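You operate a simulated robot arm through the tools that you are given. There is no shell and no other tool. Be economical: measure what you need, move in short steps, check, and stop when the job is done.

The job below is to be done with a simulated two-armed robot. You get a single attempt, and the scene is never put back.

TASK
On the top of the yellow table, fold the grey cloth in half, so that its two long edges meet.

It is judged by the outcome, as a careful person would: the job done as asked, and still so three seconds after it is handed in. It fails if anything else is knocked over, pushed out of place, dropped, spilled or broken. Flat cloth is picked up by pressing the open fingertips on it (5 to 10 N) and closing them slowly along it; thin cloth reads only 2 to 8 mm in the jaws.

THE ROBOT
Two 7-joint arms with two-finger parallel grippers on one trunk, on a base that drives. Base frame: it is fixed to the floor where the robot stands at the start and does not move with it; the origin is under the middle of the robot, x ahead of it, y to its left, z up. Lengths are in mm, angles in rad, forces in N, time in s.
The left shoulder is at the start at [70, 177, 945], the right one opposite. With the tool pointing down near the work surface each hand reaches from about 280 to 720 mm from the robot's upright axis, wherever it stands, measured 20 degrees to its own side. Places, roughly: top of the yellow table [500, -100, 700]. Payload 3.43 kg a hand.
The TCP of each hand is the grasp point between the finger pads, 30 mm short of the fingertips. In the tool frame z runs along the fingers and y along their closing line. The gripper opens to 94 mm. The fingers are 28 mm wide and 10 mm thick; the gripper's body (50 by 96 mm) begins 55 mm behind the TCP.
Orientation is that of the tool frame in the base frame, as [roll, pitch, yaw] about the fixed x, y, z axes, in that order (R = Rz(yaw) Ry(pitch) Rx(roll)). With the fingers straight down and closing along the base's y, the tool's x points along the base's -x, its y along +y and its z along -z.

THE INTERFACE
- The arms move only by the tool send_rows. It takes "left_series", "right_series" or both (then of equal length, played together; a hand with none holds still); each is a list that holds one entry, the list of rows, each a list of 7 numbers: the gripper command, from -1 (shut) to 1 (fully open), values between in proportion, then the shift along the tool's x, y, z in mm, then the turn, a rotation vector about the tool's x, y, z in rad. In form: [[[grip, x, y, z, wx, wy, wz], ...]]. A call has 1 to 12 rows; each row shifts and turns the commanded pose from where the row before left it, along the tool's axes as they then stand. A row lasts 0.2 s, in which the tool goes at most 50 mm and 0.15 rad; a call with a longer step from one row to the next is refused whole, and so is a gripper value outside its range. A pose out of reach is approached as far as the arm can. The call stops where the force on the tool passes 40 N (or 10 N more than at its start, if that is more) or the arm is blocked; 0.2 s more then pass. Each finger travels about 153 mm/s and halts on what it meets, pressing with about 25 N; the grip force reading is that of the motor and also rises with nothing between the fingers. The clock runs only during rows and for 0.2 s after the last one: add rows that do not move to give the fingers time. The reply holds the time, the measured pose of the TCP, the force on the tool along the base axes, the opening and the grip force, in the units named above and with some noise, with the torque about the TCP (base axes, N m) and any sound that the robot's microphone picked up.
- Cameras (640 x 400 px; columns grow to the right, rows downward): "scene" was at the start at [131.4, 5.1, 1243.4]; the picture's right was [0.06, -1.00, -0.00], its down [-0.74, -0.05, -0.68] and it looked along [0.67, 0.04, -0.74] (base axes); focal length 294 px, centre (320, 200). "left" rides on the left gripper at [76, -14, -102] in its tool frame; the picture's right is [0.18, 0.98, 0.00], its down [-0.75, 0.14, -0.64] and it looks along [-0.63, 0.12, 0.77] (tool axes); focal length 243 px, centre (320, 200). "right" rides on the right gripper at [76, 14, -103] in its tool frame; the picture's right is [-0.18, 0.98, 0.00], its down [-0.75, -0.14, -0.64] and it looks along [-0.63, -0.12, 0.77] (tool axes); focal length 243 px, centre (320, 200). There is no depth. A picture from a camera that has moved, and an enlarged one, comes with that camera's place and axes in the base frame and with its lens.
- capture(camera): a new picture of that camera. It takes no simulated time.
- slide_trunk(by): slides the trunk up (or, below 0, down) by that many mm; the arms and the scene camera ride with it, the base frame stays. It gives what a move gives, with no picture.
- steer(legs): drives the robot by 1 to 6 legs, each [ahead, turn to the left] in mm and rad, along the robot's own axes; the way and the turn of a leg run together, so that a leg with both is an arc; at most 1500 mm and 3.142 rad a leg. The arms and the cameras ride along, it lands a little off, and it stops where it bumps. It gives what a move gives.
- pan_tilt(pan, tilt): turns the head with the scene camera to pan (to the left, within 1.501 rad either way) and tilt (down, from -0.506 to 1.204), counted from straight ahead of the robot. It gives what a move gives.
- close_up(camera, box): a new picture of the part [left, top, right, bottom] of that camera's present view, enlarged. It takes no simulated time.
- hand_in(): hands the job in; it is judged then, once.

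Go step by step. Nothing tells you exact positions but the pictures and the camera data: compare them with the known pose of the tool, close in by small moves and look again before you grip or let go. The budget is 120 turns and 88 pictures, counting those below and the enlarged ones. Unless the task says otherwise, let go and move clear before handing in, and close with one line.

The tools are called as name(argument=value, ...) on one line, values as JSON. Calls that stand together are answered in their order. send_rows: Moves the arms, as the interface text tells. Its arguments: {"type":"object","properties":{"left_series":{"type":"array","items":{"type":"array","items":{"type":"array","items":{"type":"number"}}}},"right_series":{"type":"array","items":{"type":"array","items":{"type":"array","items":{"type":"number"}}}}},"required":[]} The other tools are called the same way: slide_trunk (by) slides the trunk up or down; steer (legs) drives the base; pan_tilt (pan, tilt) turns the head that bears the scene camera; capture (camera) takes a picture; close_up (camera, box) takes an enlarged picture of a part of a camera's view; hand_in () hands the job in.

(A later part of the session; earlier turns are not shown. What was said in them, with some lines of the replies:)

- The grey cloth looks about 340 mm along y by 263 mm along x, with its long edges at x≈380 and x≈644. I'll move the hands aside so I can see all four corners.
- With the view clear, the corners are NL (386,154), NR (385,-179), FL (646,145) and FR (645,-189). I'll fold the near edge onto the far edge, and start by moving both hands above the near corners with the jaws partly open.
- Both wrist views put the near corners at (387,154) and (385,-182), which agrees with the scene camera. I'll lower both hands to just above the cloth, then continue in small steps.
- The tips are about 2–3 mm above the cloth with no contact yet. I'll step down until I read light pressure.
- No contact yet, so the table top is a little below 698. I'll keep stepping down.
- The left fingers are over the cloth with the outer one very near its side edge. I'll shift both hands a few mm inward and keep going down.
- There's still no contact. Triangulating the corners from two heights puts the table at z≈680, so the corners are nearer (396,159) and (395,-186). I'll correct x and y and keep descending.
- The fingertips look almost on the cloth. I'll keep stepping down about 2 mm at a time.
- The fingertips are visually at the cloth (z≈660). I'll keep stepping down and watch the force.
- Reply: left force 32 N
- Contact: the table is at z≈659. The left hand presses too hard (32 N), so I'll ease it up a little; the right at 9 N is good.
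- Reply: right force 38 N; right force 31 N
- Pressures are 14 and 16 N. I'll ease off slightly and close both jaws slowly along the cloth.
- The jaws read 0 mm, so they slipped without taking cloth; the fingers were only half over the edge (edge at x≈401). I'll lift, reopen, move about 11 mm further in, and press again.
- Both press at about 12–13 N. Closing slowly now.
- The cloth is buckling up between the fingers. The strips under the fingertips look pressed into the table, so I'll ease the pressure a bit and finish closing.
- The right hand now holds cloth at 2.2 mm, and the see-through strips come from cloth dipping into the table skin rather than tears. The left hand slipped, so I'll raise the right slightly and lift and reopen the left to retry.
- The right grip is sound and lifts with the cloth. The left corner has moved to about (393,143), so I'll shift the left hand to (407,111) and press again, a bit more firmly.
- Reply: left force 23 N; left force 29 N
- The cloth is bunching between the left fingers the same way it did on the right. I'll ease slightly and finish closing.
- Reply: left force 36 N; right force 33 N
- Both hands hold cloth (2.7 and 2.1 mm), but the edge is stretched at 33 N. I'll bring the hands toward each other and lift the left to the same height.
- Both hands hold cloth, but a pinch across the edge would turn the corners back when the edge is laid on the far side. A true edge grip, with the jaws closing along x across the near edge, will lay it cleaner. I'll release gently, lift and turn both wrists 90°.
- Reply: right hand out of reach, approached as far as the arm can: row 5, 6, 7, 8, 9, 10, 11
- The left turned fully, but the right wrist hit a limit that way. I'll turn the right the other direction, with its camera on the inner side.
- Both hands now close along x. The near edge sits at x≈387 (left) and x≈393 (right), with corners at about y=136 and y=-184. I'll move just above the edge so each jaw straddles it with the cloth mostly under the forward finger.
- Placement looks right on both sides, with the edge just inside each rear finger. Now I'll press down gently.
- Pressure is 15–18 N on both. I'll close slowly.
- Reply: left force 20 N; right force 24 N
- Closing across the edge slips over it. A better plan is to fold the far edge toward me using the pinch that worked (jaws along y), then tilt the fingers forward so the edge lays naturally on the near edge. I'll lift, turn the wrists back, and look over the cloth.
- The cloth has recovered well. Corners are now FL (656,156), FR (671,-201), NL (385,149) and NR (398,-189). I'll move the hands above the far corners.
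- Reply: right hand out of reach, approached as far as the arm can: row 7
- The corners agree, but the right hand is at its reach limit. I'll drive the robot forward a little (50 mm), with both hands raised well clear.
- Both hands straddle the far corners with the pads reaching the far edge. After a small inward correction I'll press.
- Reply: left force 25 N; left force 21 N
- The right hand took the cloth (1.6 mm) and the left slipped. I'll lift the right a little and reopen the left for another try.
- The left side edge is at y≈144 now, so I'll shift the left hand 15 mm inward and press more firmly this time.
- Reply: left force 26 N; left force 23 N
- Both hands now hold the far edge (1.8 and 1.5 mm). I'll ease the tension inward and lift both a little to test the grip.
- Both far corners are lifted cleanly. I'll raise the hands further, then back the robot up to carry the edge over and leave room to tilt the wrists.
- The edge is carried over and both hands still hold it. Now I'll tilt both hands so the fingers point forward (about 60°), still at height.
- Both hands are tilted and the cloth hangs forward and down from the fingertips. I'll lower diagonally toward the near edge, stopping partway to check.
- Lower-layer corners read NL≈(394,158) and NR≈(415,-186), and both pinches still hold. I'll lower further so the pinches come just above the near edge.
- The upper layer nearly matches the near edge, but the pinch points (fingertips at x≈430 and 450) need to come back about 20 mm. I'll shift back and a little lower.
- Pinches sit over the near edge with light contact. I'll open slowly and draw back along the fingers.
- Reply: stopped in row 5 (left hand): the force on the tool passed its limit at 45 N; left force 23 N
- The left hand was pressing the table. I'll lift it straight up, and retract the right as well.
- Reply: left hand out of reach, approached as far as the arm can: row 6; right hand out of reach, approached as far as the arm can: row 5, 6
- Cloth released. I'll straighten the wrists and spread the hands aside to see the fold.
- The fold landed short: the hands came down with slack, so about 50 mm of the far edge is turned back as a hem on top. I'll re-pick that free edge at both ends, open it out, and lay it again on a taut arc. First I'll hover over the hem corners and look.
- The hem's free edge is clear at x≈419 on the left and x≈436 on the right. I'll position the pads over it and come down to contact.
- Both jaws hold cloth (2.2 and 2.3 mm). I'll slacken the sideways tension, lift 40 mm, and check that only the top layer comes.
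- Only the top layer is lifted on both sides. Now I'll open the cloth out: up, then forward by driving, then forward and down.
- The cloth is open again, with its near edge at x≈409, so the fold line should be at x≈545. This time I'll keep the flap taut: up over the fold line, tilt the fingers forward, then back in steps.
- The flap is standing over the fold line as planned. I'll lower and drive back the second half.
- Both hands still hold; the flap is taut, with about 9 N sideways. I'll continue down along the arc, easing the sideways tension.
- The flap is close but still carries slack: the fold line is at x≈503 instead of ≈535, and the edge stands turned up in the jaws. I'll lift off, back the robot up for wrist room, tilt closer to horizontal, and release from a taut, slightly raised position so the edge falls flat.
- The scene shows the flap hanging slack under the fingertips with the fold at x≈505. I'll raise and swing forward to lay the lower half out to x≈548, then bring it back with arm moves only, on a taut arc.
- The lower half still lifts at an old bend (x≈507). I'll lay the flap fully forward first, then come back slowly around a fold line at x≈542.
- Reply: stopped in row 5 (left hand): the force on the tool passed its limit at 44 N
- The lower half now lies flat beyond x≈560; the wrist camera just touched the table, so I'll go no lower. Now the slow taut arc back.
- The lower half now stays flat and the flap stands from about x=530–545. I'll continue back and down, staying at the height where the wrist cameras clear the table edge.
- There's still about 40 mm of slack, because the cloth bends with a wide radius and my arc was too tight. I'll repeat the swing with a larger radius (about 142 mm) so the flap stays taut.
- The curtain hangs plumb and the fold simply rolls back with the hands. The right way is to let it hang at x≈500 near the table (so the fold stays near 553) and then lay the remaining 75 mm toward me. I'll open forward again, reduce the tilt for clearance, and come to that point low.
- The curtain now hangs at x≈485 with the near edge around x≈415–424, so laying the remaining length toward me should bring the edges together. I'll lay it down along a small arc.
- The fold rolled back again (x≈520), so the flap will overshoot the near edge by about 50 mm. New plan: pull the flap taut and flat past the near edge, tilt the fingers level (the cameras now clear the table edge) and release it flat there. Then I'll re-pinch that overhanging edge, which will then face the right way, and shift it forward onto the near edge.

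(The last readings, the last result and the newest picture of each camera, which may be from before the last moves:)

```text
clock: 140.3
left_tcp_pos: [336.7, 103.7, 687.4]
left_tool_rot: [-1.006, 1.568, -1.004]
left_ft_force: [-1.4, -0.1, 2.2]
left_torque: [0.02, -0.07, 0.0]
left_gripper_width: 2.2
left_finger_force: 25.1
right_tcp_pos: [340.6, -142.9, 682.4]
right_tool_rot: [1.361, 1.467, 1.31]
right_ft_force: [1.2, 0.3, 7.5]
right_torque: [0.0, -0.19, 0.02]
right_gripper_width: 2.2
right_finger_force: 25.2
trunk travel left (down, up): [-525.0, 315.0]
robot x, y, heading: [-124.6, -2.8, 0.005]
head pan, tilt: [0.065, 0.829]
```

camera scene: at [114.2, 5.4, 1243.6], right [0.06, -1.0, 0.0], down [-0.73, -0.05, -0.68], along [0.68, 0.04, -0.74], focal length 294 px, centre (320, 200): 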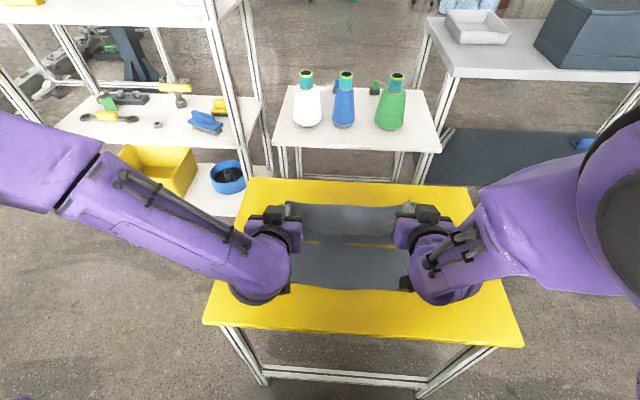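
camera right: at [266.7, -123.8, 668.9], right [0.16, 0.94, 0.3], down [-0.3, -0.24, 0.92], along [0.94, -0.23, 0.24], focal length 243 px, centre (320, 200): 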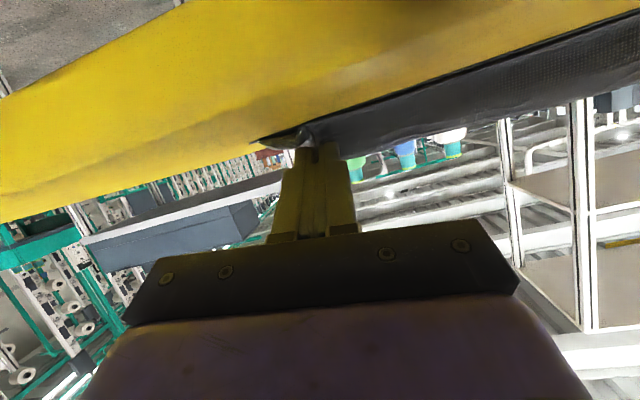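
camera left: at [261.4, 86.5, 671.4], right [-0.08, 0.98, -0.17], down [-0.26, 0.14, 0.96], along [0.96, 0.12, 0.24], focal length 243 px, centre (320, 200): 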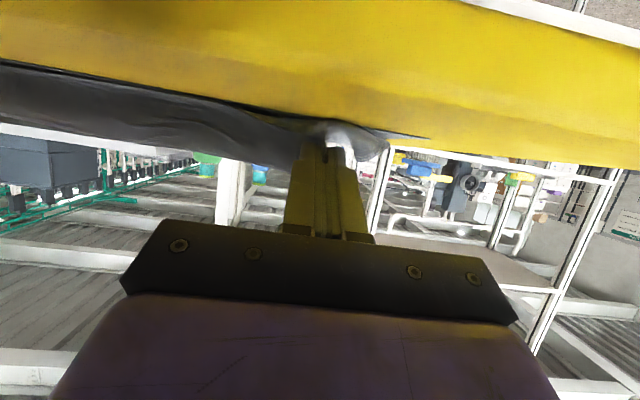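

Edge is at x≈355, low and nearly taut. I'll pull a few mm more, open gently, and back straight out, then raise.

send_rows(left_series=[[[-1, 0, 0, -4, 0, 0, 0], [-1, 0, 0, -4, 0, 0, 0], [-0.9, 0, 0, 0, 0, 0, 0], [-0.8, 0, 0, 0, 0, 0, 0], [-0.7, 0, 0, 0, 0, 0, 0], [-0.7, 0, 0, -6, 0, 0, 0], [-0.7, 0, 0, -10, 0, 0, 0], [-0.7, 0, 0, -15, 0, 0, 0], [-0.7, -5, 0, -15, 0, 0, 0], [-0.7, -20, 0, 0, 0, 0, 0], [-0.7, -30, 0, 0, 0, 0, 0], [-0.7, 0, 0, 0, 0, 0, 0]]], right_series=[[[-1, 0, 0, -4, 0, 0, 0], [-1, 0, 0, -4, 0, 0, 0], [-0.9, 0, 0, 0, 0, 0, 0], [-0.8, 0, 0, 0, 0, 0, 0], [-0.7, 0, 0, 0, 0, 0, 0], [-0.7, 0, 0, -6, 0, 0, 0], [-0.7, 0, 0, -10, 0, 0, 0], [-0.7, 0, 0, -15, 0, 0, 0], [-0.7, -5, 0, -15, 0, 0, 0], [-0.7, -20, 0, 0, 0, 0, 0], [-0.7, -30, 0, 0, 0, 0, 0], [-0.7, 0, 0, 0, 0, 0, 0]]])

```text
clock: 142.9
left_tcp_pos: [283.7, 104.6, 742.6]
left_tool_rot: [-2.571, 1.569, -2.568]
left_ft_force: [0.2, 0.3, -1.2]
left_torque: [0.03, -0.01, 0.01]
left_gripper_width: 14.0
left_finger_force: 0.0
right_tcp_pos: [284.2, -145.4, 735.8]
right_tool_rot: [1.397, 1.468, 1.344]
right_ft_force: [-0.4, 0.0, 0.0]
right_torque: [0.01, -0.02, 0.03]
right_gripper_width: 14.3
right_finger_force: 0.1
trunk travel left (down, up): [-525.0, 315.0]
robot x, y, heading: [-127.6, -0.3, -0.001]
head pan, tilt: [0.065, 0.829]
```

send_rows(left_series=[[[-0.7, -40, 0, 0, 0, 0, 0], [-0.7, -40, 0, 0, 0, 0, 0], [-0.7, 0, 10, 0, 0, 0.148, 0], [-0.7, 0, 10, 0, 0, 0.148, 0], [-0.7, 0, 10, 0, 0, 0.148, 0], [-0.7, 0, 10, 0, 0, 0.148, 0], [-0.7, 0, 10, 0, 0, 0.148, 0], [-0.7, 0, 10, 0, 0, 0.148, 0], [-0.7, 0, 10, 0, 0, 0.148, 0], [-0.7, 0, 10, 0, 0, 0.148, 0], [-0.7, 0, 10, 0, 0, 0.148, 0], [-0.7, 0, 10, 0, 0, 0.148, 0]]], right_series=[[[-0.7, -40, 0, 0, 0, 0, 0], [-0.7, -40, 0, 0, 0, 0, 0], [-0.7, 0, -10, 0, 0, 0.148, 0], [-0.7, 0, -10, 0, 0, 0.148, 0], [-0.7, 0, -10, 0, 0, 0.148, 0], [-0.7, 0, -10, 0, 0, 0.148, 0], [-0.7, 0, -10, 0, 0, 0.148, 0], [-0.7, 0, -10, 0, 0, 0.148, 0], [-0.7, 0, -10, 0, 0, 0.148, 0], [-0.7, 0, -10, 0, 0, 0.148, 0], [-0.7, 0, -10, 0, 0, 0.148, 0], [-0.7, 0, -10, 0, 0, 0.148, 0]]])

```text
clock: 145.5
left_tcp_pos: [317.3, 175.0, 800.8]
left_tool_rot: [-3.14, 0.086, -3.14]
left_ft_force: [0.1, -0.4, 0.5]
left_torque: [0.02, -0.02, 0.0]
left_gripper_width: 13.8
left_finger_force: 0.1
left hand out of reach, approached as far as the arm can: row 2, 3, 4, 5
right_tcp_pos: [332.3, -218.6, 763.8]
right_tool_rot: [3.042, 0.106, 3.078]
right_ft_force: [0.3, 1.0, -0.5]
right_torque: [-0.01, 0.01, 0.02]
right_gripper_width: 14.1
right_finger_force: 0.2
right hand out of reach, approached as far as the arm can: row 2, 3, 4, 5
trunk travel left (down, up): [-525.0, 315.0]
robot x, y, heading: [-128.1, -2.6, 0.004]
head pan, tilt: [0.065, 0.829]
```

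send_rows(left_series=[[[-0.7, 0, 40, 0, 0, 0.086, 0], [-0.7, 0, 40, 0, 0, 0, 0], [-0.7, 0, 0, 0, 0, 0, 0]]], right_series=[[[-0.7, 0, -40, -25, 0.1, 0.1, 0], [-0.7, 0, -40, -25, 0, 0, -0.06], [-0.7, 0, 0, 0, 0, 0, 0]]])

close_up(camera="scene", box=[240, 170, 460, 308])

```text
clock: 146.3
left_tcp_pos: [316.2, 255.4, 800.6]
left_tool_rot: [-3.14, 0.002, -3.139]
left_ft_force: [0.9, -0.1, 0.9]
left_torque: [-0.01, 0.0, -0.01]
left_gripper_width: 13.9
left_finger_force: 0.0
right_tcp_pos: [322.6, -301.2, 812.6]
right_tool_rot: [-3.141, 0.009, -3.139]
right_ft_force: [0.8, -0.3, -0.9]
right_torque: [0.0, 0.03, -0.04]
right_gripper_width: 14.2
right_finger_force: 0.0
trunk travel left (down, up): [-525.0, 315.0]
robot x, y, heading: [-125.7, 1.7, 0.005]
head pan, tilt: [0.065, 0.829]
```

```text
2.90 times, centred on (350, 239) of scene
camera zoom: at [7.2, 5.9, 1243.2], right [0.06, -1.0, 0.0], down [-0.74, -0.05, -0.68], along [0.67, 0.04, -0.74], focal length 851 px, centre (233, 87)
```

zoom: 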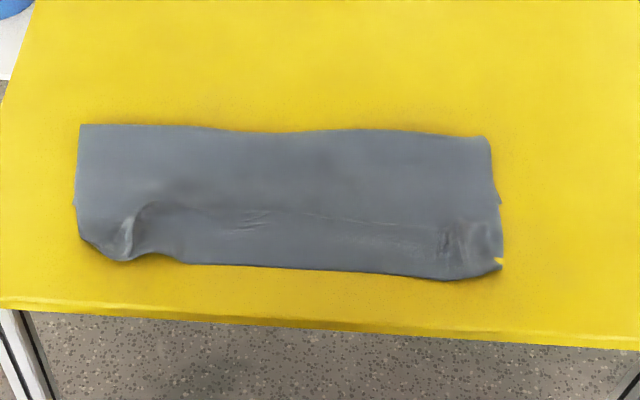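

The cloth now looks folded to about 132–140 mm depth, with the upper front edge at x≈350 and the fold at x≈487. Its total length matches the cloth, so the lower edge should be nearly under the upper one. I'll use one low front view to check how the two edges meet.

send_rows(left_series=[[[-0.7, 2, -40, 0, 0, 0, 0], [-0.7, 2, -40, 0, 0, 0, 0], [-0.7, 2, -40, 0, 0, 0, 0], [-0.7, 2, -40, 0, 0, 0, 0], [-0.7, 2, -40, 0, 0, 0, 0], [-0.7, 0, -36, 0, 0, 0, 0], [-0.7, 0, 0, 20, 0, -0.15, 0], [-0.7, 0, 0, 20, 0, -0.15, 0], [-0.7, 0, 0, 10, 0, -0.15, 0], [-0.7, 0, 0, 0, 0, 0, 0]]])

capture(camera="left")

```text
clock: 148.5
left_tcp_pos: [312.3, 19.0, 752.9]
left_tool_rot: [-3.138, 0.457, -3.14]
left_ft_force: [0.0, -0.1, -0.1]
left_torque: [-0.01, 0.02, 0.02]
left_gripper_width: 14.0
left_finger_force: 0.1
right_tcp_pos: [322.7, -301.1, 812.6]
right_tool_rot: [3.139, 0.01, -3.138]
right_ft_force: [-0.5, -0.2, 0.0]
right_torque: [-0.01, 0.01, -0.01]
right_gripper_width: 13.9
right_finger_force: 0.0
trunk travel left (down, up): [-525.0, 315.0]
robot x, y, heading: [-124.0, 0.7, 0.002]
head pan, tilt: [0.065, 0.829]
```

```text
0 pictures are left
camera left: at [199.3, 4.0, 812.1], right [-0.17, 0.98, -0.08], down [0.39, 0.14, 0.91], along [0.9, 0.12, -0.41], focal length 243 px, centre (320, 200)
```

left: 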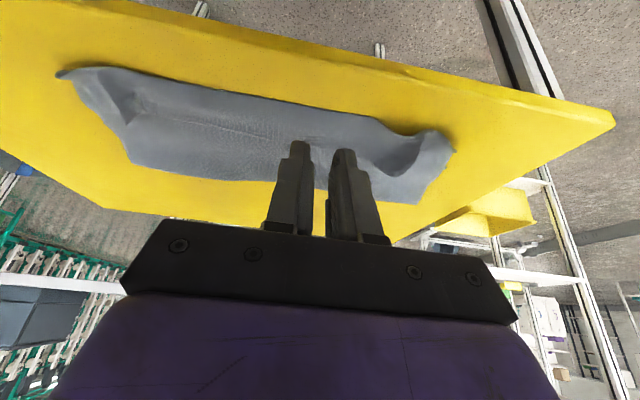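

I have no pictures left. The last view shows the flap lying down with no lower layer sticking out in front, so I'll move the hand clear of the cloth.

send_rows(left_series=[[[-0.7, -10, 0, -25, 0, 0.15, 0], [-0.7, -10, 0, -25, 0, 0.15, 0], [-0.7, 0, 0, -20, 0, 0.15, 0], [-0.7, 0, 40, 0, 0, 0, 0], [-0.7, 0, 40, 0, 0, 0, 0], [-0.7, 0, 40, 0, 0, 0, 0], [-0.7, 0, 40, 0, 0, 0, 0], [-0.7, 0, 40, 0, 0, 0, 0], [-0.7, 0, 30, 0, 0, 0, 0], [-0.7, 0, 0, 0, 0, 0, 0]]])

hand_in()

```text
clock: 150.7
left_tcp_pos: [311.4, 248.2, 826.3]
left_tool_rot: [-3.14, 0.003, -3.139]
left_ft_force: [-0.3, -0.1, -0.2]
left_torque: [0.01, -0.01, -0.01]
left_gripper_width: 14.1
left_finger_force: 0.0
right_tcp_pos: [323.0, -302.4, 810.9]
right_tool_rot: [3.14, 0.009, -3.138]
right_ft_force: [-1.0, -0.5, -0.8]
right_torque: [0.01, -0.01, 0.01]
right_gripper_width: 13.8
right_finger_force: 0.0
trunk travel left (down, up): [-525.0, 315.0]
robot x, y, heading: [-122.9, -2.0, 0.003]
head pan, tilt: [0.065, 0.829]
```

```text
The job is handed in.
```

I handed in the cloth folded far edge to near edge on the yellow table, with both hands clear, but I could not confirm that the two long edges meet: the upper edge may overhang by about 10–15 mm, a turned-back hem at the front can't be ruled out, and the two front corners where I pinched are crumpled.
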